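You operate a simulated robot arm through the tools that you are given. There is no shell and no other tool. Be economical: measure what you need, move in short steps, check, and stop when the job is done.

The job below is to be done with a simulated two-armed robot. You get a single attempt, and the scene is never put back.

TASK
Take the round brush on the top of the washer lid and put it away on the middle board of the pine shelf. Take the black polish tin on the top of the washer lid and put it away on the middle board of the pine shelf. Push the dryer door shut. Take the green plant and put it on the roof of the small crate. Open the bottom corner drawer, put the watering can in the inside of the bottom corner drawer, then shut the drawer. Shut the green cupboard door. Any order will do. Set down upright: green plant, watering can.

Only the result counts: the job must be done as asked and must still hold three seconds after the hand-in. Knocking over, shifting, dropping, spilling or breaking anything else fails it. Lids that push on must go on centred and level and be pressed home; caps that screw on are set level and turned clockwise until they are tight.

THE ROBOT
Two 7-joint arms with two-finger parallel grippers on one trunk, on a base that drives. Base frame: it is fixed to the floor where the robot stands at the start and does not move with it; the origin is under the middle of the robot, x ahead of it, y to its left, z up. Lengths are in mm, angles in rad, forces in N, time in s.
The left shoulder is at the start at [70, 130, 1212], the right one opposite. Each reaches about 631 mm from its shoulder. Places, roughly: black polish tin [500, 250, 1000]; bottom corner drawer [700, -4100, 200]; dryer door [0, 600, 600]; green cupboard door [-2500, -2600, 400]; green plant (6x6x16 cm) [-2800, -4000, 500]; inside of the bottom corner drawer [700, -4100, 100]; middle board of the pine shelf [-2900, -3900, 400]; roof of the small crate [-2800, -2000, 1100]; round brush (4x4x8 cm) [500, -100, 900]; watering can (28x11x17 cm) [-2900, -3600, 100]. Payload 1.57 kg a hand.
The tool frame of a hand sits at the grasp point between the pads (the TCP): z along the fingers, y along the line on which they close. The tips reach 30 mm beyond it. Largest opening 80 mm; finger width 17, thickness 12; the body of the gripper, 40 by 82 mm, starts 80 mm behind the TCP.
Orientation is told as [roll, pitch, yaw] about the base's x, y, z axes, in that order, counted from this pose: with the fingers straight down and closing along the base's y, the tool's x points along the base's -x, its y along +y and its z along -z.

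THE INTERFACE
- The arms move only by the tool move_arm. It takes "left_commands", "right_commands" or both (then of equal length, played together; a hand with none holds still); each is a list of rows, each an object of numbers (a shift or turn left out is 0, a gripper value left out holds the last): "x", "y", "z": the shift along the tool's x, y, z in cm; "rx", "ry", "rz": the turn, a rotation vector about the tool's x, y, z in rad. In form: [{"x": .., "y": .., "z": .., "rx": .., "ry": .., "rz": ..}, ...]. A call has 1 to 20 rows; each row shifts and turns the commanded pose from where the row before left it, along the tool's axes as they then stand. "left_gripper" and "right_gripper" are, for a hand that has rows, the gripper command, from -1 (fully open) to 1 (shut), values between in proportion, set as the call begins (left out, the last holds). A row lasts 0.2 s, in which the tool goes at most 50 mm and 0.15 rad; a call with a longer step from one row to the next is refused whole, and so is a gripper value outside its range. A pose out of reach is approached as far as the arm can. The call stops where the force on the tool passes 40 N (or 10 N more than at its start, if that is more) or the arm is blocked; 0.2 s more then pass. Each finger travels about 108 mm/s and halts on what it meets, pressing with about 43 N; the grip force reading is that of the motor and also rises with nothing between the fingers. The clock runs only during rows and for 0.2 s after the last one: add rows that do not move to give the fingers time. The reply holds the time, the measured pose of the TCP, the force on the tool along the base axes, the opening and the grip force, in the units named above and with some noise, with the torque about the TCP (base axes, N m) and any sound that the robot's microphone picked up.
- Cameras (640 x 400 px; columns grow to the right, rows downward): "scene" is now at [92.2, 55.7, 1410.6]; the picture's right is [0.78, -0.63, 0.00], its down [-0.52, -0.65, -0.55] and it looks along [0.34, 0.43, -0.84] (base axes); focal length 230 px, centre (320, 200). "left" rides on the left gripper at [72, 7, -122] in its tool frame; the picture's right is [-0.09, 1.00, 0.00], its down [-0.84, -0.08, -0.54] and it looks along [-0.54, -0.05, 0.84] (tool axes); focal length 238 px, centre (320, 200). "right" rides on the right gripper at [72, -7, -122] in its tool frame; the picture's right is [0.09, 1.00, 0.00], its down [-0.84, 0.08, -0.54] and it looks along [-0.54, 0.05, 0.84] (tool axes); focal length 238 px, centre (320, 200). There is no depth. A picture from a camera that has moved, and an enlarged one, comes with that camera's place and axes in the base frame and with its lens.
- get_image(camera): a new picture of that camera. No time passes.
- move_column(by): slides the trunk up (or, below 0, down) by that many mm; the arms and the scene camera ride with it, the base frame stays. It gives what a move gives, with no picture.
- base_move(legs): drives the robot by 1 to 6 legs, each [ahead, left, turn to the left] in mm, mm and rad, along the robot's own axes; the way and the turn of a leg run together, so that a leg with both is an arc; at most 1500 mm and 3.142 rad a leg. The arms and the cameras ride along, it lands a little off, and it stops where it bumps. It gives what a move gives.
- aim_head(pan, tilt): turns the head with the scene camera to pan (to the left, within 1.501 rad either way) and tilt (down, from -0.506 to 1.204), counted from straight ahead of the robot. It gives what a move gives.
- close_up(camera, box): a new picture of the part [left, top, right, bottom] of that camera's present view, enlarged. No time passes.
- sign_off(): hands the job in; it is judged then, once.

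Work in short steps. Places have to be worked out from the pictures, the camera data and where the tool is seen: move nearer, look again, correct. Check each grasp and each placing, and mend what went wrong. You have 186 turns and 166 pictures in all, those below and enlarged ones among them. Open the grippers and draw the arms clear of the work before you hand the job in, unless the task says otherwise; then end with one line.

The tools are called after "Request:" as name(argument=value, ...) on one line, values as JSON. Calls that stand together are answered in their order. move_arm: Moves the arms, as the interface text tells. Its arguments: {"type":"object","properties":{"left_commands":{"type":"array","items":{"type":"object","properties":{"x":{"type":"number"},"y":{"type":"number"},"z":{"type":"number"},"rx":{"type":"number"},"ry":{"type":"number"},"rz":{"type":"number"}}}},"left_gripper":{"type":"number"},"right_commands":{"type":"array","items":{"type":"object","properties":{"x":{"type":"number"},"y":{"type":"number"},"z":{"type":"number"},"rx":{"type":"number"},"ry":{"type":"number"},"rz":{"type":"number"}}}},"right_gripper":{"type":"number"}},"required":[]} The other tools are called the same way: move_column (by) slides the trunk up or down; base_move (legs) drives the base; aim_head (pan, tilt) turns the head that bears the scene camera; get_image (camera) takes a picture; close_up (camera, box) takes an enlarged picture of a part of a camera's view; sign_off () hands the job in.

At the start:

```text
t: 0.0
left_position: [236.0, 341.6, 1156.9]
left_tool_rot: [0.004, 0.0, -0.003]
left_contact_force: [0.0, -0.6, 0.6]
left_wrist_torque: [0.0, 0.0, -0.01]
left_finger_gap: 80.0
left_grasp_force: 0.0
right_position: [224.3, 38.9, 1172.7]
right_tool_rot: [0.002, 0.0, -0.001]
right_contact_force: [0.7, 0.2, -0.2]
right_wrist_torque: [-0.03, -0.01, -0.03]
right_finger_gap: 79.9
right_grasp_force: 0.1
trunk travel left (down, up): [-850.0, 90.0]
robot x, y, heading: [1.6, 1.4, -0.006]
head pan, tilt: [0.895, 0.991]
```

scene: 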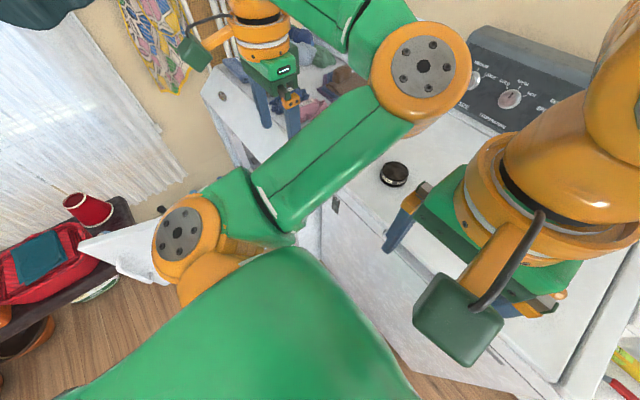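
right: 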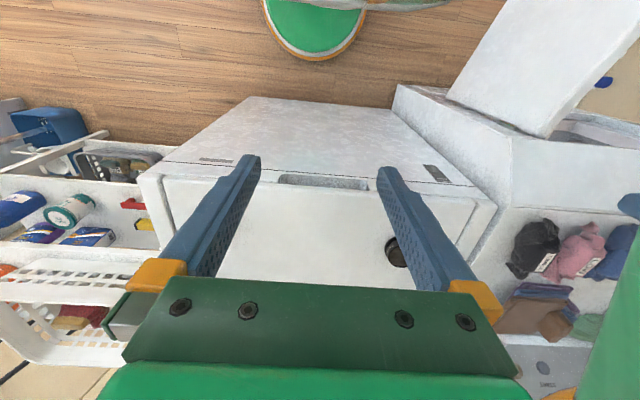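
left: 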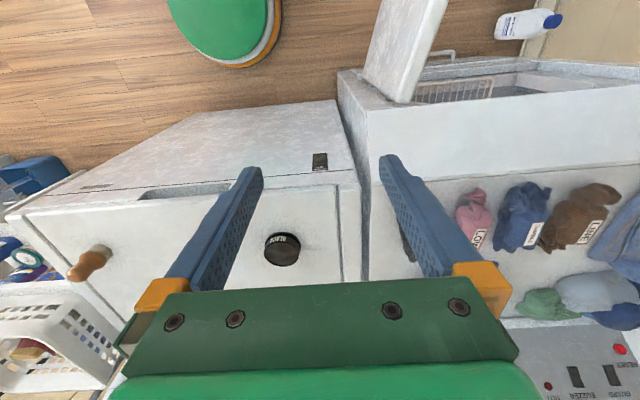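

The tin is near (496, 242, 928) from two views, and the brush is at about (499, -173). I'll look around with the head before moving.

Request:
aim_head(pan=1.45, tilt=0.6)

Request:
get_image(camera="scene")

Request:
aim_head(pan=0.0, tilt=0.8)

Request:
get_image(camera="scene")

Request:
aim_head(pan=-1.4, tilt=0.3)

Request:
get_image(camera="scene")

```text
t: 1.0
left_position: [235.9, 341.9, 1156.0]
left_tool_rot: [0.003, 0.0, -0.002]
left_contact_force: [-0.6, 0.7, 0.6]
left_wrist_torque: [-0.01, 0.0, -0.02]
left_finger_gap: 80.1
left_grasp_force: 0.0
right_position: [224.6, 37.2, 1171.5]
right_tool_rot: [0.005, 0.0, 0.0]
right_contact_force: [-0.4, 0.2, -1.0]
right_wrist_torque: [0.0, 0.0, -0.01]
right_finger_gap: 79.9
right_grasp_force: 0.0
trunk travel left (down, up): [-850.0, 90.0]
robot x, y, heading: [-2.3, -1.2, 0.003]
head pan, tilt: [1.45, 0.6]
```

```text
162 pictures are left
camera scene: at [59.0, 88.5, 1442.0], right [0.99, -0.12, 0.0], down [-0.07, -0.56, -0.82], along [0.1, 0.82, -0.57], focal length 230 px, centre (320, 200)
```

scene: 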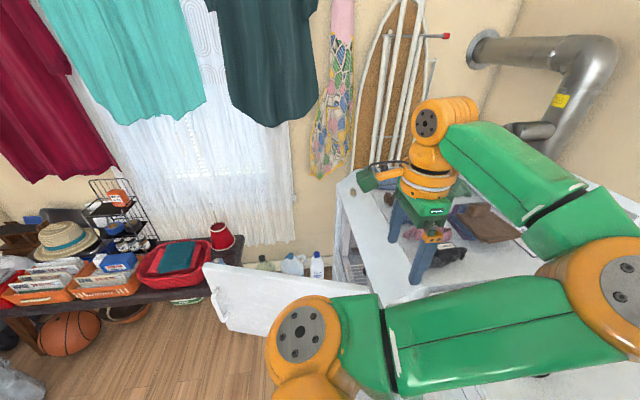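

```text
t: 2.5
left_position: [236.5, 340.3, 1156.8]
left_tool_rot: [0.004, -0.001, -0.003]
left_contact_force: [-0.2, 0.2, 0.0]
left_wrist_torque: [0.01, -0.02, 0.01]
left_finger_gap: 80.2
left_grasp_force: 0.0
right_position: [224.2, 38.3, 1171.6]
right_tool_rot: [0.002, 0.0, 0.0]
right_contact_force: [-0.2, -0.6, -0.5]
right_wrist_torque: [-0.02, 0.03, 0.0]
right_finger_gap: 79.7
right_grasp_force: 0.0
trunk travel left (down, up): [-850.0, 90.0]
robot x, y, heading: [-2.5, -1.3, 0.004]
head pan, tilt: [0.0, 0.799]
```

```text
161 pictures are left
camera scene: at [129.0, 1.0, 1425.2], right [0.0, -1.0, 0.0], down [-0.72, 0.0, -0.7], along [0.7, 0.0, -0.72], focal length 230 px, centre (320, 200)
```

scene: 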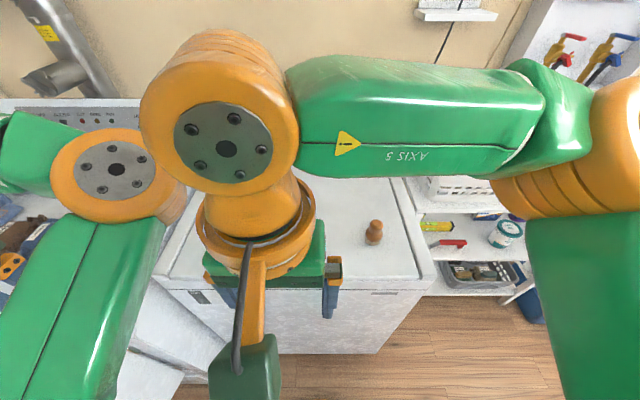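

```text
t: 4.1
left_position: [233.9, 341.6, 1155.7]
left_tool_rot: [0.002, 0.001, -0.001]
left_contact_force: [-0.1, 0.0, -0.6]
left_wrist_torque: [0.01, -0.01, 0.03]
left_finger_gap: 80.3
left_grasp_force: 0.1
right_position: [224.7, 38.0, 1172.1]
right_tool_rot: [0.003, 0.0, 0.0]
right_contact_force: [-0.8, 0.9, 0.0]
right_wrist_torque: [-0.01, 0.01, 0.03]
right_finger_gap: 80.0
right_grasp_force: 0.0
trunk travel left (down, up): [-850.0, 90.0]
robot x, y, heading: [-0.0, -0.8, -0.003]
head pan, tilt: [-1.4, 0.3]
```

```text
160 pictures are left
camera scene: at [64.3, -91.1, 1469.5], right [-0.99, -0.17, 0.0], down [-0.05, 0.29, -0.96], along [0.16, -0.94, -0.3], focal length 230 px, centre (320, 200)
```

scene: 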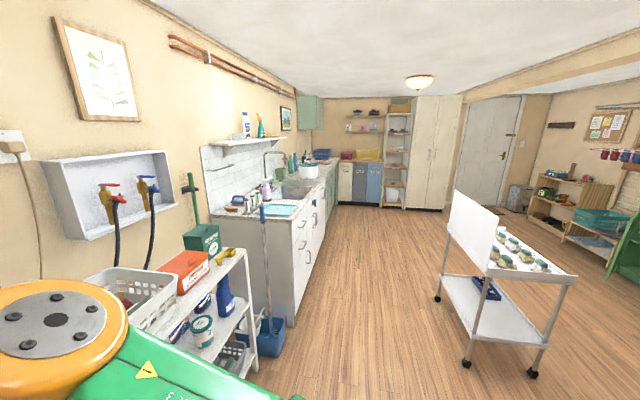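

I'll move both hands above the tin and the brush, then look down.

Request:
move_arm(left_commands=[{"x": -3.26, "y": -1.24, "z": 1.5}, {"x": -3.26, "y": -1.24, "z": 1.5}, {"x": -3.26, "y": -1.24, "z": 1.5}, {"x": -3.26, "y": -1.24, "z": 1.5}, {"x": -3.26, "y": -1.24, "z": 1.5}, {"x": -3.26, "y": -1.24, "z": 1.5}, {"x": -3.26, "y": -1.24, "z": 1.5}, {"x": -3.26, "y": -1.24, "z": 1.5}, {}], right_commands=[{"x": -3.18, "y": -2.2, "z": 1.5}, {"x": -3.18, "y": -2.2, "z": 1.5}, {"x": -3.18, "y": -2.2, "z": 1.5}, {"x": -3.18, "y": -2.2, "z": 1.5}, {"x": -3.18, "y": -2.2, "z": 1.5}, {"x": -3.18, "y": -2.2, "z": 1.5}, {"x": -3.18, "y": -2.2, "z": 1.5}, {"x": -3.18, "y": -2.2, "z": 1.5}, {}], left_gripper=-1, right_gripper=-1)

Request:
get_image(camera="left")

Request:
get_image(camera="right")

```text
t: 6.1
left_position: [485.9, 240.0, 1035.1]
left_tool_rot: [0.001, -0.001, 0.002]
left_contact_force: [0.4, 0.0, 0.0]
left_wrist_torque: [-0.03, 0.0, -0.01]
left_finger_gap: 80.0
left_grasp_force: 0.0
left hand out of reach, approached as far as the arm can: row 8
right_position: [478.1, -136.8, 1053.5]
right_tool_rot: [0.001, -0.002, 0.0]
right_contact_force: [0.3, -0.1, 0.9]
right_wrist_torque: [-0.02, 0.0, 0.04]
right_finger_gap: 79.8
right_grasp_force: 0.1
trunk travel left (down, up): [-850.0, 90.0]
robot x, y, heading: [-2.6, 0.0, 0.001]
head pan, tilt: [-1.4, 0.3]
```

```text
159 pictures are left
camera left: at [414.1, 246.1, 1156.3], right [0.09, 1.0, 0.0], down [0.84, -0.08, 0.54], along [0.54, -0.05, -0.84], focal length 238 px, centre (320, 200)
```

left: 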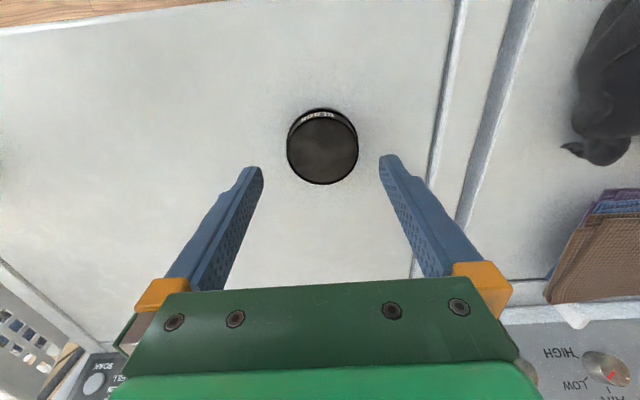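

```text
158 pictures are left
camera right: at [405.1, -144.9, 1175.1], right [-0.09, 1.0, 0.0], down [0.84, 0.08, 0.54], along [0.54, 0.05, -0.84], focal length 238 px, centre (320, 200)
```

right: 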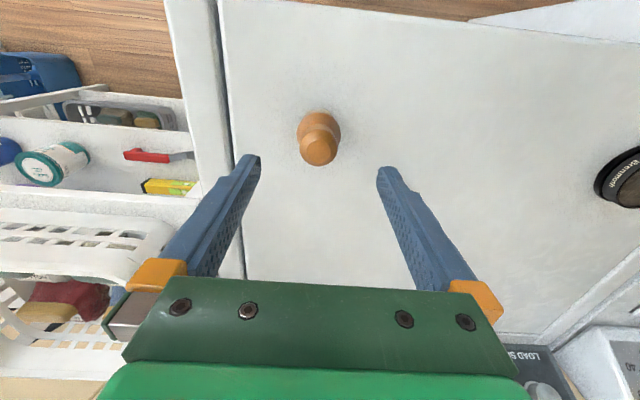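

The left arm is at its reach limit, so I'll drive ahead 45 mm. The washer front is near x=360 and the base rim near x=200, so there is room.

Request:
base_move(legs=[[45, 0, 0]])

```text
t: 7.0
left_position: [524.1, 240.2, 1038.5]
left_tool_rot: [0.004, -0.007, -0.002]
left_contact_force: [-1.0, -0.3, 0.2]
left_wrist_torque: [0.0, -0.05, -0.01]
left_finger_gap: 80.0
left_grasp_force: 0.1
right_position: [516.1, -136.7, 1055.7]
right_tool_rot: [0.003, -0.007, -0.001]
right_contact_force: [-0.5, 0.0, 0.5]
right_wrist_torque: [-0.03, -0.08, 0.01]
right_finger_gap: 80.1
right_grasp_force: 0.0
trunk travel left (down, up): [-850.0, 90.0]
robot x, y, heading: [43.4, -3.3, -0.001]
head pan, tilt: [-1.4, 0.3]
```

I'll correct x for both hands and descend partway.

Request:
move_arm(left_commands=[{"x": 2.2, "z": 2.5}, {"z": 2.5}, {}], right_commands=[{"x": 3.4, "y": -0.2}, {"z": 2.5}, {}])

Request:
get_image(camera="left")

Request:
get_image(camera="right")

```text
t: 7.8
left_position: [508.2, 241.9, 984.6]
left_tool_rot: [0.001, 0.0, -0.005]
left_contact_force: [0.1, 0.5, -0.9]
left_wrist_torque: [-0.03, 0.02, 0.02]
left_finger_gap: 80.2
left_grasp_force: 0.0
right_position: [489.8, -137.1, 1028.2]
right_tool_rot: [0.002, -0.001, 0.002]
right_contact_force: [0.6, -0.6, 0.3]
right_wrist_torque: [-0.03, 0.01, 0.0]
right_finger_gap: 79.9
right_grasp_force: 0.0
trunk travel left (down, up): [-850.0, 90.0]
robot x, y, heading: [43.0, 1.1, 0.0]
head pan, tilt: [-1.4, 0.3]
```

```text
157 pictures are left
camera left: at [437.0, 247.7, 1105.7], right [0.1, 1.0, 0.0], down [0.84, -0.08, 0.54], along [0.54, -0.05, -0.84], focal length 238 px, centre (320, 200)
```

left: 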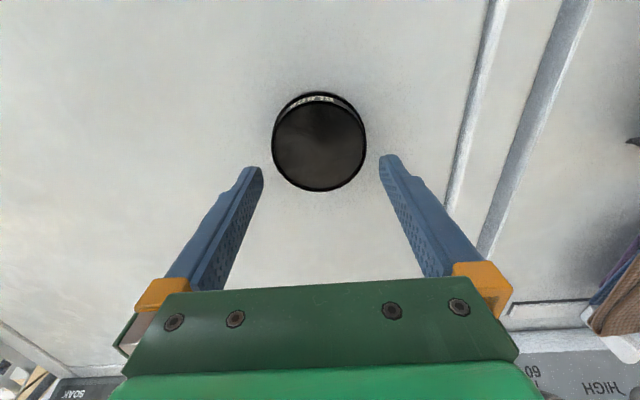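

```text
156 pictures are left
camera right: at [416.8, -145.3, 1150.3], right [-0.09, 1.0, 0.0], down [0.84, 0.08, 0.54], along [0.54, 0.05, -0.84], focal length 238 px, centre (320, 200)
```

right: 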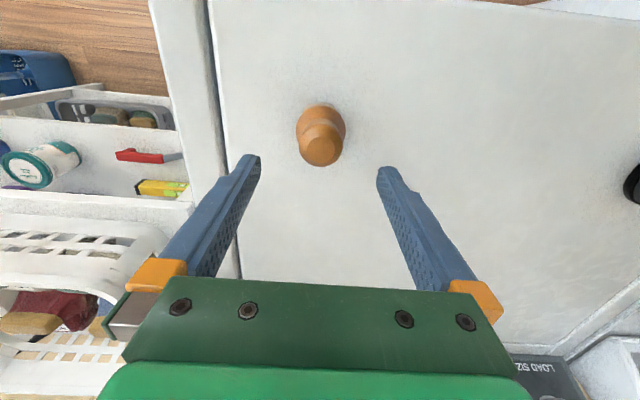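

Both are nearly aligned. I'll descend, the left to z≈934 and the right to z≈950.

Request:
move_arm(left_commands=[{"x": 0.5, "y": -0.1, "z": 1.5}, {"z": 1.5}, {"z": 1.2}, {"z": 0.8}, {}], right_commands=[{"x": 0.8, "y": -0.2, "z": 2}, {"z": 2.5}, {"z": 2}, {"z": 1.3}, {}])

Request:
get_image(camera="left")

Request:
get_image(camera="right")

```text
t: 8.8
left_position: [501.9, 240.2, 946.6]
left_tool_rot: [0.007, -0.023, 0.0]
left_contact_force: [-2.3, -0.4, 19.6]
left_wrist_torque: [-0.84, 0.22, -0.17]
left_finger_gap: 79.6
left_grasp_force: 0.2
right_position: [476.9, -141.9, 955.9]
right_tool_rot: [0.006, -0.006, 0.0]
right_contact_force: [0.4, 0.7, 0.0]
right_wrist_torque: [-0.02, -0.05, -0.04]
right_finger_gap: 79.9
right_grasp_force: 0.0
trunk travel left (down, up): [-850.0, 90.0]
robot x, y, heading: [42.1, 1.3, 0.002]
head pan, tilt: [-1.4, 0.3]
stopped in row 4 (left hand): the force on the tool passed its limit at 54 N (the readings are from after the stop); the commanded pose is now the measured one
```

```text
155 pictures are left
camera left: at [428.3, 245.5, 1065.3], right [0.09, 1.0, 0.01], down [0.82, -0.08, 0.56], along [0.56, -0.04, -0.83], focal length 238 px, centre (320, 200)
```

left: 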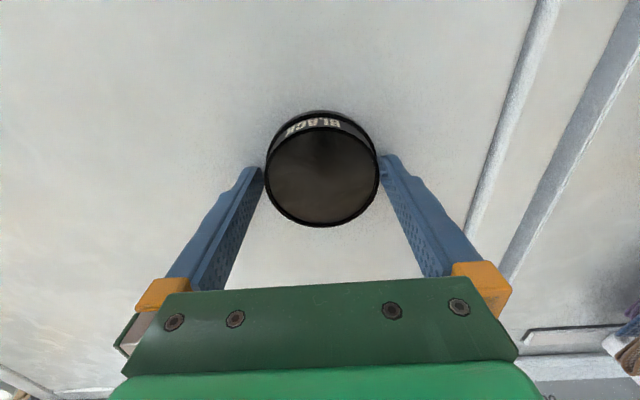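

```text
154 pictures are left
camera right: at [403.0, -150.1, 1076.9], right [-0.09, 1.0, 0.0], down [0.83, 0.07, 0.55], along [0.54, 0.05, -0.84], focal length 238 px, centre (320, 200)
```

right: 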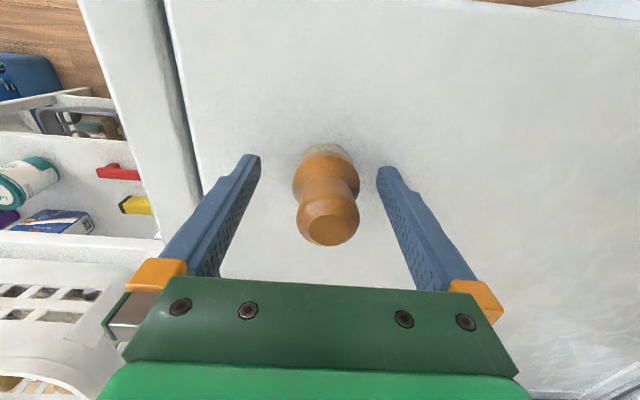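

The left hand met something on its -y finger at tip z≈916. I'll zoom in to see whether it was the lid or the tin rim.

Request:
close_up(camera="left", box=[220, 90, 420, 240])

Request:
close_up(camera="right", box=[220, 110, 420, 260])

```text
2.67 times, centred on (320, 165) of left
camera zoom: at [428.3, 245.5, 1065.3], right [0.09, 1.0, 0.01], down [0.82, -0.08, 0.56], along [0.56, -0.04, -0.83], focal length 636 px, centre (320, 293)
```

zoom: 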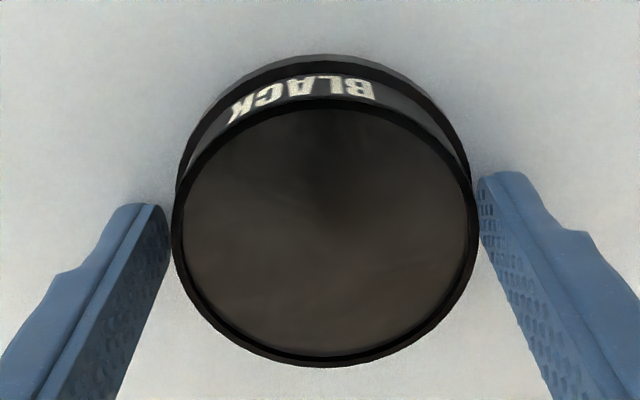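

```text
2.67 times, centred on (320, 185) of right
camera zoom: at [403.0, -150.1, 1076.9], right [-0.09, 1.0, 0.0], down [0.83, 0.07, 0.55], along [0.54, 0.05, -0.84], focal length 636 px, centre (320, 240)
```

zoom: 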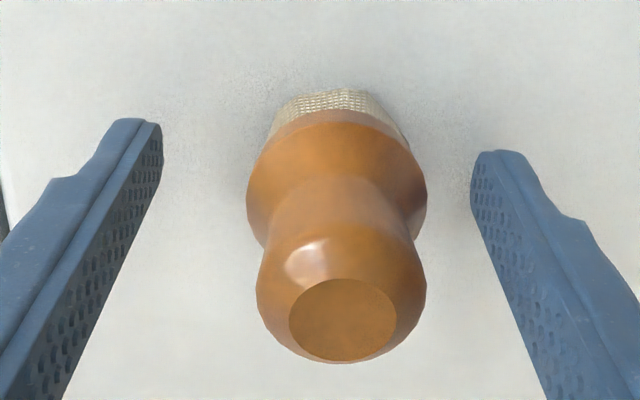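

The -y finger was resting on the lid, at z≈916, and the tin sits centred between the fingers. I'll raise the left hand 3 mm and close it. The right hand shifts to x≈471 with a small y correction, then closes.

Request:
move_arm(left_commands=[{"z": -0.3, "ry": 0.02}, {}], right_commands=[{"x": 0.5, "y": 0.4}, {}])

Request:
move_arm(left_commands=[{}, {}, {}], right_commands=[{}, {}, {}], left_gripper=1, right_gripper=1)

Request:
get_image(camera="left")

Request:
get_image(camera="right")

```text
t: 9.4
left_position: [506.3, 239.9, 946.3]
left_tool_rot: [0.007, 0.003, 0.002]
left_contact_force: [-3.9, -0.3, 3.9]
left_wrist_torque: [-0.23, 0.06, -0.2]
left_finger_gap: 80.0
left_grasp_force: 0.0
right_position: [474.4, -137.4, 952.7]
right_tool_rot: [0.004, -0.002, -0.003]
right_contact_force: [0.0, -0.2, -0.3]
right_wrist_torque: [0.03, -0.02, 0.02]
right_finger_gap: 80.0
right_grasp_force: 0.1
trunk travel left (down, up): [-850.0, 90.0]
robot x, y, heading: [45.4, -1.2, 0.003]
head pan, tilt: [-1.4, 0.3]
```

```text
t: 10.2
left_position: [506.0, 239.9, 945.1]
left_tool_rot: [0.006, 0.003, 0.001]
left_contact_force: [-0.5, -1.8, 3.6]
left_wrist_torque: [-0.24, 0.05, -0.03]
left_finger_gap: 68.3
left_grasp_force: 43.4
right_position: [475.7, -137.4, 953.0]
right_tool_rot: [0.005, -0.002, -0.002]
right_contact_force: [-0.2, -0.2, 0.4]
right_wrist_torque: [-0.02, -0.02, -0.05]
right_finger_gap: 38.2
right_grasp_force: 43.3
trunk travel left (down, up): [-850.0, 90.0]
robot x, y, heading: [45.1, -0.9, -0.007]
head pan, tilt: [-1.4, 0.3]
```

```text
151 pictures are left
camera left: at [435.0, 245.9, 1067.2], right [0.09, 1.0, 0.01], down [0.84, -0.08, 0.54], along [0.54, -0.04, -0.84], focal length 238 px, centre (320, 200)
```

left: 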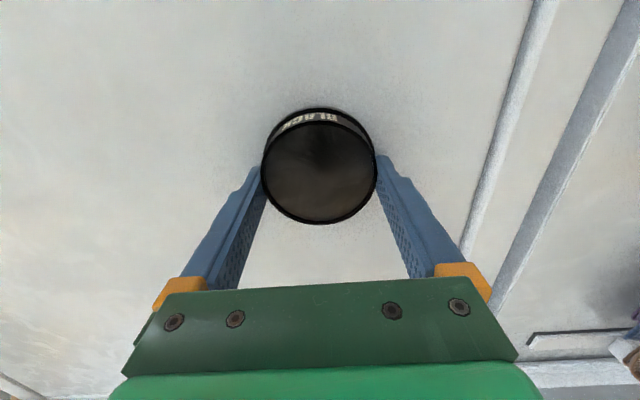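

```text
150 pictures are left
camera right: at [402.6, -145.4, 1075.5], right [-0.09, 1.0, 0.0], down [0.84, 0.07, 0.54], along [0.54, 0.05, -0.84], focal length 238 px, centre (320, 200)
```

right: 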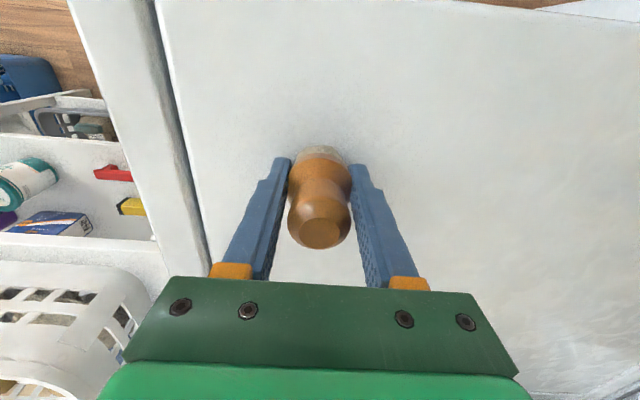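

Both are gripped, with gaps of 68 and 38 mm. I'll lift both.

Request:
move_arm(left_commands=[{"z": -2}, {"z": -4}, {"z": -4}, {"z": -4}, {}], right_commands=[{"z": -2}, {"z": -4}, {"z": -4}, {"z": -4}, {}])

Request:
get_image(camera="left")

Request:
get_image(camera="right")

```text
t: 11.4
left_position: [507.6, 239.6, 1087.1]
left_tool_rot: [0.004, 0.006, -0.001]
left_contact_force: [0.3, 0.1, -0.8]
left_wrist_torque: [0.0, -0.02, 0.0]
left_finger_gap: 68.4
left_grasp_force: 42.9
right_position: [474.1, -138.2, 1092.5]
right_tool_rot: [0.003, 0.001, 0.0]
right_contact_force: [0.5, 0.4, -1.2]
right_wrist_torque: [0.0, 0.02, 0.0]
right_finger_gap: 38.3
right_grasp_force: 42.8
trunk travel left (down, up): [-850.0, 90.0]
robot x, y, heading: [43.1, 3.6, -0.005]
head pan, tilt: [-1.4, 0.3]
```

```text
149 pictures are left
camera left: at [436.9, 246.0, 1208.9], right [0.09, 1.0, 0.01], down [0.84, -0.08, 0.54], along [0.53, -0.05, -0.84], focal length 238 px, centre (320, 200)
```

left: 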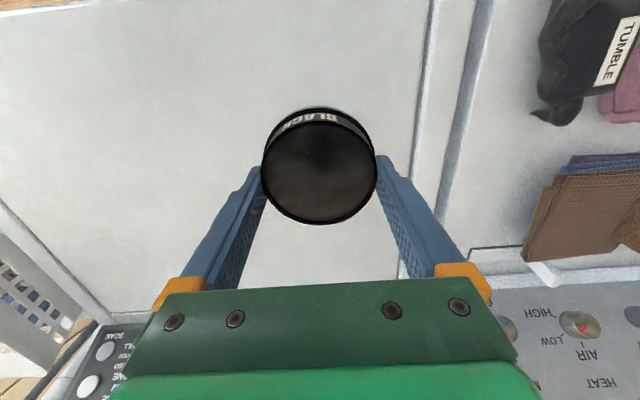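

```text
148 pictures are left
camera right: at [402.3, -145.3, 1214.4], right [-0.09, 1.0, 0.0], down [0.84, 0.07, 0.54], along [0.54, 0.05, -0.84], focal length 238 px, centre (320, 200)
```

right: 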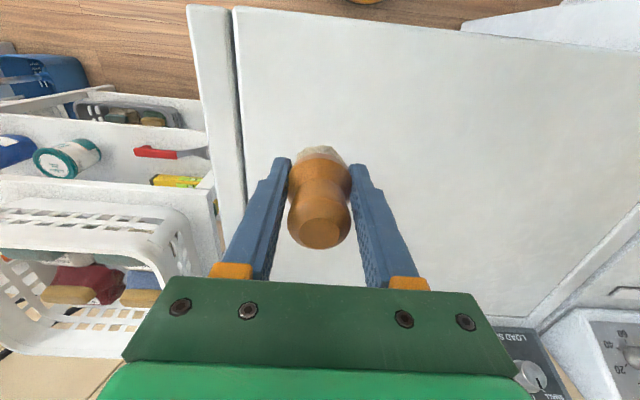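

Both came up clean. I'll tuck the hands toward the trunk and then back away from the washer.

Request:
move_arm(left_commands=[{"x": 4.5, "z": -1}, {"x": 4.5, "z": -1}, {"x": 4.5}, {"x": 4.5}, {"x": 4.5}], right_commands=[{"x": 4.5, "z": -1}, {"x": 4.5, "z": -1}, {"x": 4.5}, {"x": 4.5}, {"x": 4.5}])

Request:
base_move(legs=[[-600, 0, 0]])

Request:
aim_head(pan=0.7, tilt=0.5)

Request:
get_image(camera="scene")

```text
t: 12.6
left_position: [291.1, 302.3, 1105.6]
left_tool_rot: [0.006, 0.003, -0.001]
left_contact_force: [-0.4, 0.0, -1.1]
left_wrist_torque: [-0.04, -0.03, 0.03]
left_finger_gap: 68.7
left_grasp_force: 43.1
left hand out of reach, approached as far as the arm can: row 2, 3
right_position: [247.1, -139.5, 1113.6]
right_tool_rot: [0.003, -0.003, -0.001]
right_contact_force: [-0.9, 0.4, -0.4]
right_wrist_torque: [0.01, -0.05, 0.0]
right_finger_gap: 38.2
right_grasp_force: 43.3
trunk travel left (down, up): [-850.0, 90.0]
robot x, y, heading: [48.4, -2.8, -0.004]
head pan, tilt: [-1.4, 0.3]
```

```text
t: 16.0
left_position: [-309.0, 302.4, 1105.5]
left_tool_rot: [0.004, 0.007, 0.016]
left_contact_force: [0.2, -0.2, -1.1]
left_wrist_torque: [-0.01, 0.03, 0.0]
left_finger_gap: 68.6
left_grasp_force: 42.7
right_position: [-346.8, -138.9, 1112.0]
right_tool_rot: [0.003, 0.001, 0.015]
right_contact_force: [0.3, -0.4, -1.0]
right_wrist_torque: [-0.03, -0.04, -0.01]
right_finger_gap: 38.4
right_grasp_force: 42.8
trunk travel left (down, up): [-850.0, 90.0]
robot x, y, heading: [-559.8, -2.8, 0.011]
head pan, tilt: [-1.4, 0.3]
```

```text
t: 18.0
left_position: [-310.8, 304.0, 1105.7]
left_tool_rot: [0.005, 0.007, 0.015]
left_contact_force: [0.3, -0.4, -1.4]
left_wrist_torque: [0.01, -0.01, 0.02]
left_finger_gap: 68.4
left_grasp_force: 43.0
right_position: [-347.3, -138.9, 1113.4]
right_tool_rot: [0.004, -0.001, 0.015]
right_contact_force: [0.1, -0.3, -0.5]
right_wrist_torque: [-0.01, 0.0, -0.01]
right_finger_gap: 38.0
right_grasp_force: 42.4
trunk travel left (down, up): [-850.0, 90.0]
robot x, y, heading: [-555.1, -3.3, 0.018]
head pan, tilt: [0.7, 0.499]
```

```text
147 pictures are left
camera scene: at [-438.9, 57.0, 1451.1], right [0.66, -0.75, 0.0], down [-0.36, -0.31, -0.88], along [0.66, 0.58, -0.48], focal length 230 px, centre (320, 200)
```

scene: 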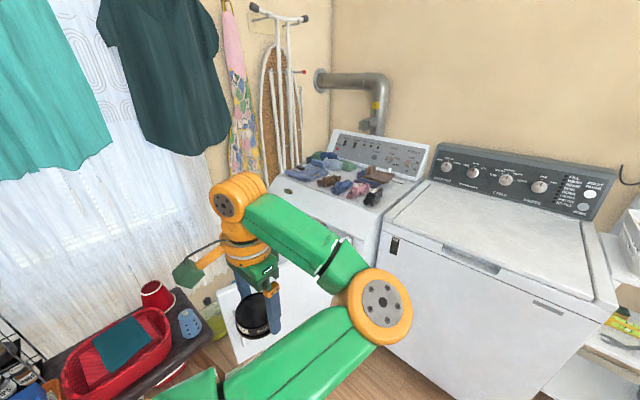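

The door is below the left hand and I'll shut it later with free hands. I'll turn right and drive along the corridor between the trolley (x<-690) and the counter (x>450), stopping around y=-2500.

Request:
base_move(legs=[[0, 0, -1.589], [0, 405, 0], [1300, 0, 0], [1200, 0, 0]])

Request:
aim_head(pan=-0.9, tilt=0.25)

Request:
get_image(camera="scene")

Request:
aim_head(pan=0.5, tilt=0.4)

Request:
get_image(camera="scene")

```text
t: 36.1
left_position: [135.4, -2726.2, 1106.2]
left_tool_rot: [0.004, 0.005, -1.578]
left_contact_force: [0.8, -0.1, -2.2]
left_wrist_torque: [-0.02, -0.02, 0.0]
left_finger_gap: 68.0
left_grasp_force: 43.1
right_position: [-305.6, -2678.5, 1111.8]
right_tool_rot: [0.004, 0.0, -1.58]
right_contact_force: [0.3, -0.2, -0.7]
right_wrist_torque: [-0.01, -0.04, -0.02]
right_finger_gap: 38.3
right_grasp_force: 42.8
trunk travel left (down, up): [-850.0, 90.0]
robot x, y, heading: [-166.4, -2478.3, -1.578]
head pan, tilt: [0.7, 0.499]
```

```text
t: 37.7
left_position: [134.1, -2727.0, 1105.6]
left_tool_rot: [0.006, 0.007, -1.577]
left_contact_force: [0.5, 0.0, -2.8]
left_wrist_torque: [-0.01, -0.02, 0.01]
left_finger_gap: 67.8
left_grasp_force: 43.1
right_position: [-306.8, -2679.8, 1113.3]
right_tool_rot: [0.001, 0.0, -1.58]
right_contact_force: [0.7, -0.2, -0.7]
right_wrist_torque: [-0.01, -0.01, -0.04]
right_finger_gap: 38.2
right_grasp_force: 43.0
trunk travel left (down, up): [-850.0, 90.0]
robot x, y, heading: [-166.8, -2471.4, -1.578]
head pan, tilt: [-0.901, 0.25]
```

```text
146 pictures are left
camera scene: at [-242.8, -2581.8, 1474.2], right [-0.62, 0.79, 0.0], down [0.19, 0.15, -0.97], along [-0.76, -0.6, -0.25], focal length 230 px, centre (320, 200)
```

scene: 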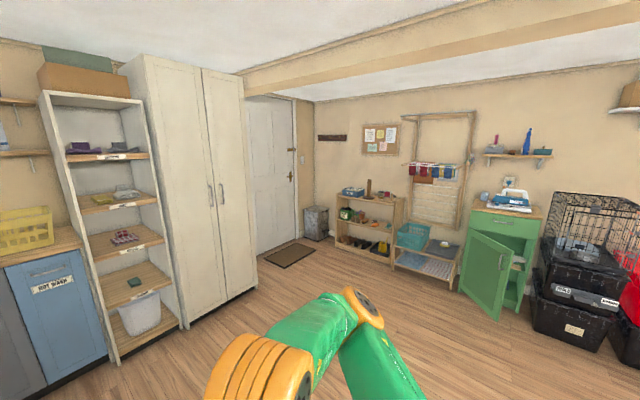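

```text
t: 39.3
left_position: [135.9, -2727.3, 1105.9]
left_tool_rot: [0.005, 0.006, -1.577]
left_contact_force: [0.8, -0.5, -2.6]
left_wrist_torque: [0.02, 0.0, -0.03]
left_finger_gap: 67.9
left_grasp_force: 43.4
right_position: [-306.2, -2680.9, 1113.6]
right_tool_rot: [0.003, 0.001, -1.579]
right_contact_force: [0.5, 0.1, -1.1]
right_wrist_torque: [0.03, 0.02, -0.01]
right_finger_gap: 38.3
right_grasp_force: 43.4
trunk travel left (down, up): [-850.0, 90.0]
robot x, y, heading: [-165.1, -2471.8, -1.579]
head pan, tilt: [0.499, 0.4]
```

```text
145 pictures are left
camera scene: at [-125.6, -2606.0, 1460.2], right [-0.88, -0.47, 0.0], down [-0.18, 0.34, -0.92], along [0.43, -0.81, -0.39], focal length 230 px, centre (320, 200)
```

scene: 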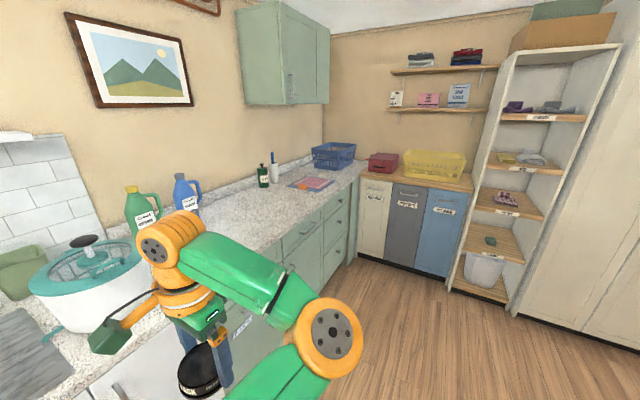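

The pine shelf is at the west wall with the green cupboard and the wire crate to its right. I'll turn to face -x and drive toward the shelf.

Request:
base_move(legs=[[0, 0, -1.563], [800, 600, 0], [800, 650, 0]])

Request:
aim_head(pan=0.0, tilt=0.45)

Request:
get_image(camera="scene")

```text
t: 53.2
left_position: [-2013.9, -4015.7, 1105.4]
left_tool_rot: [0.007, 0.006, -3.129]
left_contact_force: [-0.3, 0.7, -1.1]
left_wrist_torque: [-0.01, 0.05, -0.01]
left_finger_gap: 67.9
left_grasp_force: 42.5
right_position: [-1977.1, -3572.7, 1113.7]
right_tool_rot: [0.003, 0.0, -3.129]
right_contact_force: [0.0, 0.2, -0.7]
right_wrist_torque: [-0.02, 0.01, -0.01]
right_finger_gap: 38.3
right_grasp_force: 42.9
trunk travel left (down, up): [-850.0, 90.0]
robot x, y, heading: [-1767.4, -3707.2, -3.13]
head pan, tilt: [0.499, 0.4]
```

```text
t: 54.1
left_position: [-2014.4, -4016.0, 1106.4]
left_tool_rot: [0.005, 0.004, -3.128]
left_contact_force: [-0.4, -0.4, -1.5]
left_wrist_torque: [-0.01, 0.03, 0.01]
left_finger_gap: 67.8
left_grasp_force: 42.6
right_position: [-1976.7, -3573.3, 1113.0]
right_tool_rot: [0.002, -0.001, -3.129]
right_contact_force: [-0.3, -0.4, -0.2]
right_wrist_torque: [0.05, 0.02, -0.02]
right_finger_gap: 38.2
right_grasp_force: 43.0
trunk travel left (down, up): [-850.0, 90.0]
robot x, y, heading: [-1772.1, -3710.0, -3.124]
head pan, tilt: [0.0, 0.45]
```

```text
144 pictures are left
camera scene: at [-1913.4, -3710.5, 1455.6], right [-0.01, 1.0, 0.0], down [0.44, 0.01, -0.9], along [-0.9, -0.01, -0.44], focal length 230 px, centre (320, 200)
```

scene: 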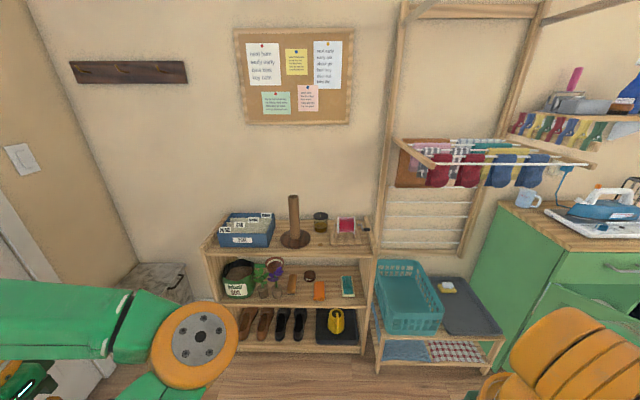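

I'll zoom in on the shelf.

Request:
close_up(camera="scene", box=[200, 190, 380, 360])

```text
2.35 times, centred on (290, 275) of scene
camera zoom: at [-1913.4, -3710.5, 1455.6], right [-0.01, 1.0, 0.0], down [0.44, 0.01, -0.9], along [-0.9, -0.01, -0.44], focal length 541 px, centre (391, 24)
```

zoom: 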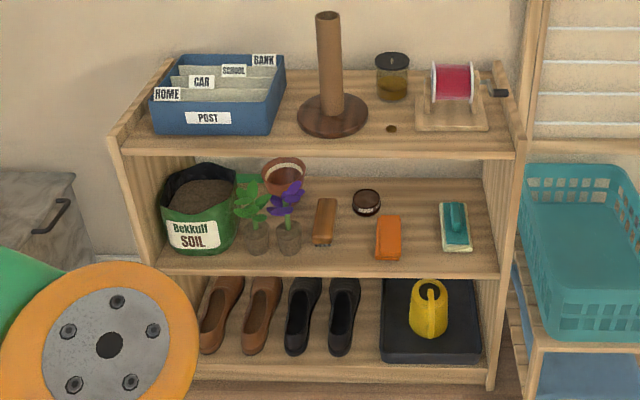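

The shelf front is at x≈-2752. The middle board top is at z≈440 and the top board's underside at z≈760, so a vertical hand won't fit under it. I'll set the tin and brush on the clear floor, regrasp them with hands tilted about 40°, and then place them. First I'll extend the hands forward and lower the trunk.

Request:
move_arm(left_commands=[{"x": -4}, {"x": -4}, {"x": -4}, {"x": -3}, {}], right_commands=[{"x": -4}, {"x": -4}, {"x": -4}, {"x": -3}, {}])

Request:
move_column(by=-650)

Request:
aim_head(pan=0.0, tilt=0.9)

Request:
get_image(camera="scene")

```text
t: 55.3
left_position: [-2166.3, -4018.5, 1104.9]
left_tool_rot: [0.006, 0.006, -3.127]
left_contact_force: [-0.5, 0.1, -1.7]
left_wrist_torque: [-0.02, -0.02, -0.02]
left_finger_gap: 67.6
left_grasp_force: 42.4
right_position: [-2127.1, -3575.5, 1111.9]
right_tool_rot: [0.0, 0.0, -3.13]
right_contact_force: [1.1, -0.2, -0.4]
right_wrist_torque: [-0.01, 0.0, -0.02]
right_finger_gap: 38.3
right_grasp_force: 42.9
trunk travel left (down, up): [-850.0, 90.0]
robot x, y, heading: [-1766.9, -3706.6, -3.127]
head pan, tilt: [0.0, 0.45]
```

```text
refused: -650 is not a number from -400 to 400
```

```text
t: 56.2
left_position: [-2167.4, -4018.9, 1105.0]
left_tool_rot: [0.006, 0.006, -3.128]
left_contact_force: [-0.2, 0.2, -1.6]
left_wrist_torque: [0.0, 0.04, 0.01]
left_finger_gap: 67.8
left_grasp_force: 43.0
right_position: [-2127.1, -3575.0, 1112.2]
right_tool_rot: [0.003, -0.001, -3.13]
right_contact_force: [-0.5, 0.1, -1.2]
right_wrist_torque: [0.02, -0.03, -0.04]
right_finger_gap: 38.3
right_grasp_force: 42.4
trunk travel left (down, up): [-850.0, 90.0]
robot x, y, heading: [-1770.1, -3711.7, -3.124]
head pan, tilt: [0.0, 0.901]
```

```text
142 pictures are left
camera scene: at [-1897.2, -3710.0, 1417.3], right [-0.01, 1.0, 0.0], down [0.78, 0.01, -0.62], along [-0.62, -0.01, -0.78], focal length 230 px, centre (320, 200)
```

scene: 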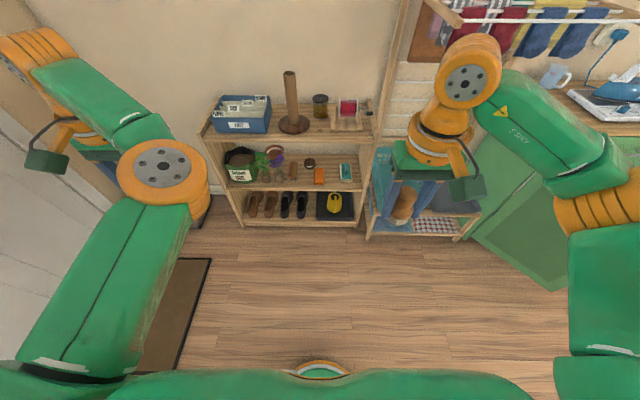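

The floor ahead is clear and the mat is beyond y<-4470. I'll lower the trunk in two moves.

Request:
move_column(by=-400)

Request:
move_column(by=-250)

Request:
get_image(camera="scene")

```text
t: 60.0
left_position: [-2166.6, -4017.5, 704.8]
left_tool_rot: [0.006, 0.005, -3.128]
left_contact_force: [0.5, 0.0, -0.8]
left_wrist_torque: [0.0, 0.03, -0.02]
left_finger_gap: 67.6
left_grasp_force: 43.3
right_position: [-2127.0, -3576.1, 712.1]
right_tool_rot: [0.002, -0.001, -3.127]
right_contact_force: [0.9, 0.0, -0.4]
right_wrist_torque: [0.02, 0.04, -0.01]
right_finger_gap: 38.2
right_grasp_force: 42.9
trunk travel left (down, up): [-450.0, 490.0]
robot x, y, heading: [-1771.1, -3706.6, -3.128]
head pan, tilt: [0.0, 0.901]
```

```text
t: 62.6
left_position: [-2166.6, -4018.8, 455.2]
left_tool_rot: [0.006, 0.005, -3.128]
left_contact_force: [-0.5, -0.2, -1.8]
left_wrist_torque: [-0.02, 0.0, 0.0]
left_finger_gap: 67.7
left_grasp_force: 43.2
right_position: [-2126.9, -3574.8, 462.6]
right_tool_rot: [0.003, -0.001, -3.129]
right_contact_force: [-0.6, 0.3, -0.8]
right_wrist_torque: [0.0, -0.04, 0.0]
right_finger_gap: 38.3
right_grasp_force: 43.1
trunk travel left (down, up): [-200.0, 740.0]
robot x, y, heading: [-1769.4, -3710.5, -3.128]
head pan, tilt: [0.0, 0.901]
```

```text
141 pictures are left
camera scene: at [-1896.7, -3709.9, 767.2], right [-0.01, 1.0, 0.0], down [0.78, 0.01, -0.62], along [-0.62, -0.01, -0.78], focal length 230 px, centre (320, 200)
```

scene: 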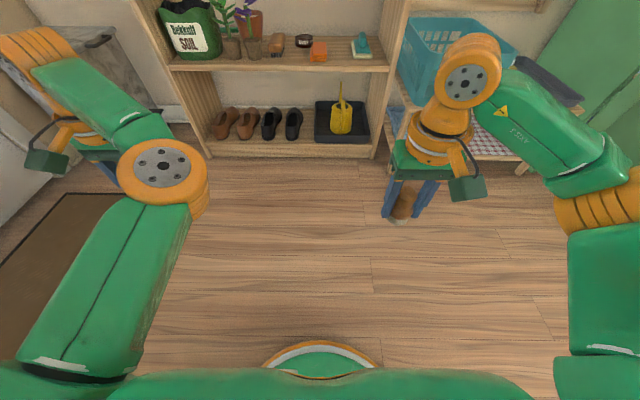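

I'll lower another 120 mm, then bring the hands down toward the floor with the left hand moved inward.

Request:
move_column(by=-120)

Request:
move_arm(left_commands=[{"y": -2.4, "z": 4}, {"y": -2.4, "z": 4}, {"y": -2.4, "z": 4}, {"y": -2.4, "z": 4}, {"y": -2.4, "z": 4}, {"z": 4}, {"z": 3}, {}], right_commands=[{"z": 4}, {"z": 4}, {"z": 4}, {"z": 4}, {"z": 4}, {"z": 4}, {"z": 3}, {}])

Request:
get_image(camera="scene")

```text
t: 64.1
left_position: [-2165.2, -4018.5, 336.2]
left_tool_rot: [0.006, 0.006, -3.127]
left_contact_force: [-0.2, -0.3, -2.2]
left_wrist_torque: [0.03, 0.0, -0.01]
left_finger_gap: 67.8
left_grasp_force: 43.3
right_position: [-2127.1, -3575.5, 342.8]
right_tool_rot: [0.003, 0.001, -3.131]
right_contact_force: [-0.2, 1.5, 0.1]
right_wrist_torque: [-0.01, 0.02, -0.01]
right_finger_gap: 38.5
right_grasp_force: 42.2
trunk travel left (down, up): [-80.0, 860.0]
robot x, y, heading: [-1768.4, -3710.6, -3.131]
head pan, tilt: [0.0, 0.901]
```

```text
t: 65.9
left_position: [-2165.2, -3911.2, 63.6]
left_tool_rot: [0.023, 0.005, -3.115]
left_contact_force: [0.6, 0.5, -1.2]
left_wrist_torque: [-0.01, 0.0, 0.0]
left_finger_gap: 67.6
left_grasp_force: 43.0
right_position: [-2123.9, -3576.2, 72.2]
right_tool_rot: [0.001, 0.0, -3.129]
right_contact_force: [-0.1, -0.9, -1.3]
right_wrist_torque: [-0.01, 0.0, 0.01]
right_finger_gap: 38.1
right_grasp_force: 42.8
trunk travel left (down, up): [-80.0, 860.0]
robot x, y, heading: [-1769.7, -3710.4, -3.129]
head pan, tilt: [0.0, 0.901]
```

```text
140 pictures are left
camera scene: at [-1896.7, -3709.8, 647.2], right [-0.01, 1.0, 0.0], down [0.78, 0.01, -0.62], along [-0.62, -0.01, -0.78], focal length 230 px, centre (320, 200)
```

scene: 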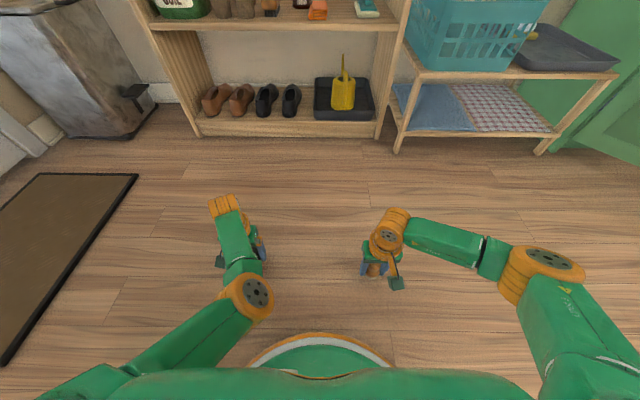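

I'll lower gently to the floor. The expected contact is TCP z≈32 on the left and z≈39 on the right.

Request:
move_arm(left_commands=[{"z": 1}, {"z": 0.8}, {"z": 0.6}, {"z": 0.4}, {}], right_commands=[{"z": 1}, {"z": 0.8}, {"z": 0.7}, {"z": 0.5}, {}])

Request:
get_image(camera="left")

Request:
get_image(camera="right")

```text
t: 67.1
left_position: [-2168.1, -3906.1, 37.1]
left_tool_rot: [0.012, 0.004, -3.12]
left_contact_force: [0.0, 0.0, -2.1]
left_wrist_torque: [0.01, 0.05, 0.03]
left_finger_gap: 67.8
left_grasp_force: 42.9
right_position: [-2126.4, -3575.6, 42.2]
right_tool_rot: [0.002, -0.001, -3.13]
right_contact_force: [0.6, 0.6, 0.3]
right_wrist_torque: [-0.02, -0.01, 0.02]
right_finger_gap: 38.2
right_grasp_force: 42.7
trunk travel left (down, up): [-80.0, 860.0]
robot x, y, heading: [-1768.4, -3713.1, -3.128]
head pan, tilt: [0.0, 0.901]
```

```text
139 pictures are left
camera left: at [-2095.3, -3909.3, 160.0], right [-0.07, -1.0, 0.01], down [-0.84, 0.07, 0.54], along [-0.54, 0.03, -0.84], focal length 238 px, centre (320, 200)
```

left: 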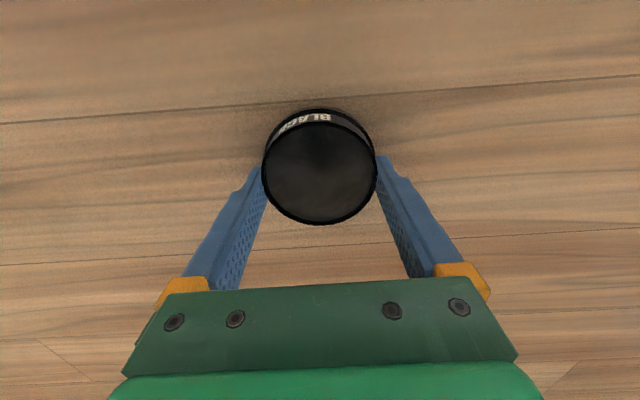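

```text
138 pictures are left
camera right: at [-2055.7, -3568.9, 164.5], right [0.1, -0.99, 0.0], down [-0.84, -0.09, 0.54], along [-0.54, -0.06, -0.84], focal length 238 px, centre (320, 200)
```

right: 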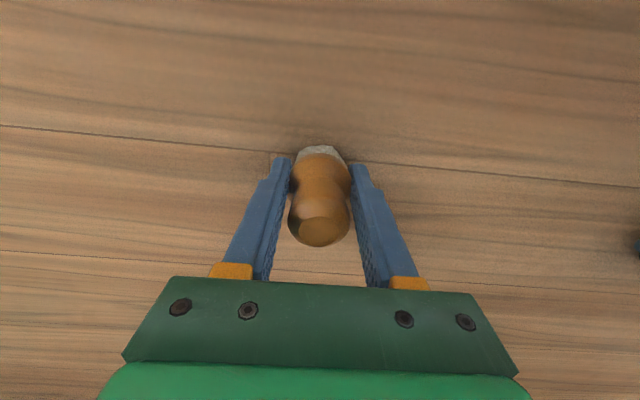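

I'll creep down until there is contact.

Request:
move_arm(left_commands=[{"z": 0.3}, {"z": 0.2}, {}], right_commands=[{"z": 0.2}, {"z": 0.2}, {}])

```text
t: 67.9
left_position: [-2166.1, -3904.4, 36.1]
left_tool_rot: [0.009, 0.0, -3.121]
left_contact_force: [0.3, 0.5, -1.3]
left_wrist_torque: [-0.01, 0.02, 0.03]
left_finger_gap: 67.4
left_grasp_force: 42.5
right_position: [-2127.2, -3574.4, 40.5]
right_tool_rot: [0.002, -0.005, -3.129]
right_contact_force: [15.4, -2.4, 35.5]
right_wrist_torque: [0.05, -0.45, -0.01]
right_finger_gap: 38.3
right_grasp_force: 42.6
trunk travel left (down, up): [-80.0, 860.0]
robot x, y, heading: [-1766.2, -3709.2, -3.128]
head pan, tilt: [0.0, 0.901]
```

The right brush is on the floor and I'll ease it up slightly. The left hand continues down.

Request:
move_arm(left_commands=[{"z": 0.3}, {"z": 0.3}, {}], right_commands=[{"z": -0.2}, {}, {}])

```text
t: 68.5
left_position: [-2165.7, -3905.1, 30.4]
left_tool_rot: [0.011, 0.005, -3.122]
left_contact_force: [12.5, 7.5, 30.1]
left_wrist_torque: [1.35, -0.21, -0.52]
left_finger_gap: 67.4
left_grasp_force: 42.8
right_position: [-2126.9, -3574.9, 40.5]
right_tool_rot: [-0.001, -0.005, -3.128]
right_contact_force: [0.2, 0.6, -0.7]
right_wrist_torque: [-0.01, 0.0, 0.01]
right_finger_gap: 38.1
right_grasp_force: 42.8
trunk travel left (down, up): [-80.0, 860.0]
robot x, y, heading: [-1767.5, -3710.5, -3.131]
head pan, tilt: [0.0, 0.901]
stopped in row 3 (left hand): the force on the tool passed its limit at 43 N (the readings are from after the stop); the commanded pose is now the measured one
```

Both are down. I'll ease the left hand and open both.

Request:
move_arm(left_commands=[{"z": -0.1}, {}], right_commands=[{}, {}])

Request:
move_arm(left_commands=[{}, {}, {}], right_commands=[{}, {}, {}], left_gripper=-1, right_gripper=-1)

Request:
move_arm(left_commands=[{"z": -1}, {"z": -3}, {"z": -4}, {"z": -4}, {}], right_commands=[{"z": -1}, {"z": -3}, {"z": -4}, {"z": -4}, {}])

Request:
get_image(camera="left")

Request:
get_image(camera="right")

```text
t: 69.1
left_position: [-2165.1, -3904.9, 30.3]
left_tool_rot: [0.012, 0.006, -3.122]
left_contact_force: [10.0, 16.1, 27.6]
left_wrist_torque: [1.6, -0.18, -0.52]
left_finger_gap: 67.5
left_grasp_force: 42.7
right_position: [-2127.8, -3575.1, 40.9]
right_tool_rot: [0.002, -0.006, -3.126]
right_contact_force: [-0.1, 0.0, -1.3]
right_wrist_torque: [0.01, -0.03, 0.0]
right_finger_gap: 38.3
right_grasp_force: 43.1
trunk travel left (down, up): [-80.0, 860.0]
robot x, y, heading: [-1770.4, -3706.8, -3.125]
head pan, tilt: [0.0, 0.901]
```

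```text
t: 69.9
left_position: [-2165.4, -3908.1, 30.4]
left_tool_rot: [0.02, 0.004, -3.12]
left_contact_force: [10.0, -6.4, 25.1]
left_wrist_torque: [0.88, -0.16, -0.35]
left_finger_gap: 72.8
left_grasp_force: 0.2
right_position: [-2128.6, -3575.3, 40.4]
right_tool_rot: [0.002, -0.005, -3.128]
right_contact_force: [0.1, -0.6, 0.4]
right_wrist_torque: [0.01, -0.03, -0.04]
right_finger_gap: 80.0
right_grasp_force: 0.1
trunk travel left (down, up): [-80.0, 860.0]
robot x, y, heading: [-1768.7, -3710.0, -3.127]
head pan, tilt: [0.0, 0.901]
```

```text
t: 71.1
left_position: [-2166.8, -3908.2, 147.8]
left_tool_rot: [0.021, 0.01, -3.117]
left_contact_force: [0.3, -0.2, -0.7]
left_wrist_torque: [0.01, 0.02, 0.03]
left_finger_gap: 80.2
left_grasp_force: 0.0
right_position: [-2128.9, -3575.1, 159.0]
right_tool_rot: [0.0, -0.001, -3.127]
right_contact_force: [-0.5, -0.5, -0.9]
right_wrist_torque: [0.03, -0.02, -0.02]
right_finger_gap: 80.1
right_grasp_force: 0.2
trunk travel left (down, up): [-80.0, 860.0]
robot x, y, heading: [-1769.7, -3709.1, -3.129]
head pan, tilt: [0.0, 0.901]
```

```text
137 pictures are left
camera left: at [-2095.8, -3910.4, 269.6], right [-0.07, -1.0, 0.02], down [-0.84, 0.07, 0.53], along [-0.53, 0.02, -0.85], focal length 238 px, centre (320, 200)
```

left: 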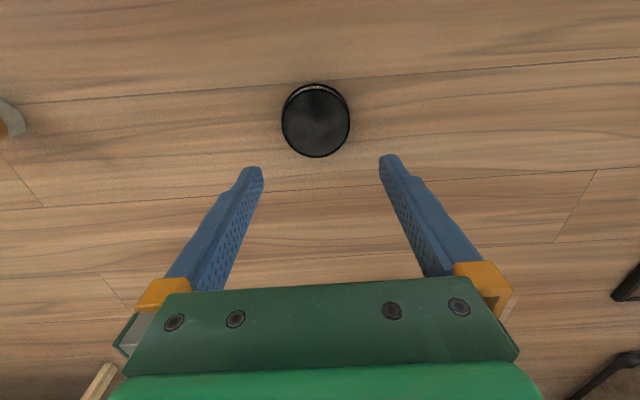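

```text
136 pictures are left
camera right: at [-2058.0, -3568.0, 281.8], right [0.11, -0.99, 0.0], down [-0.84, -0.09, 0.54], along [-0.54, -0.06, -0.84], focal length 238 px, centre (320, 200)
```

right: 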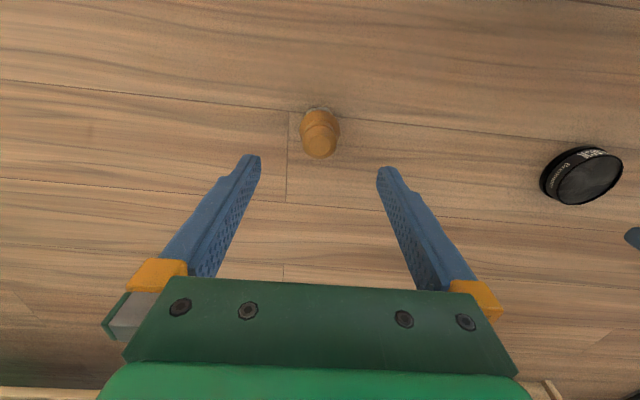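

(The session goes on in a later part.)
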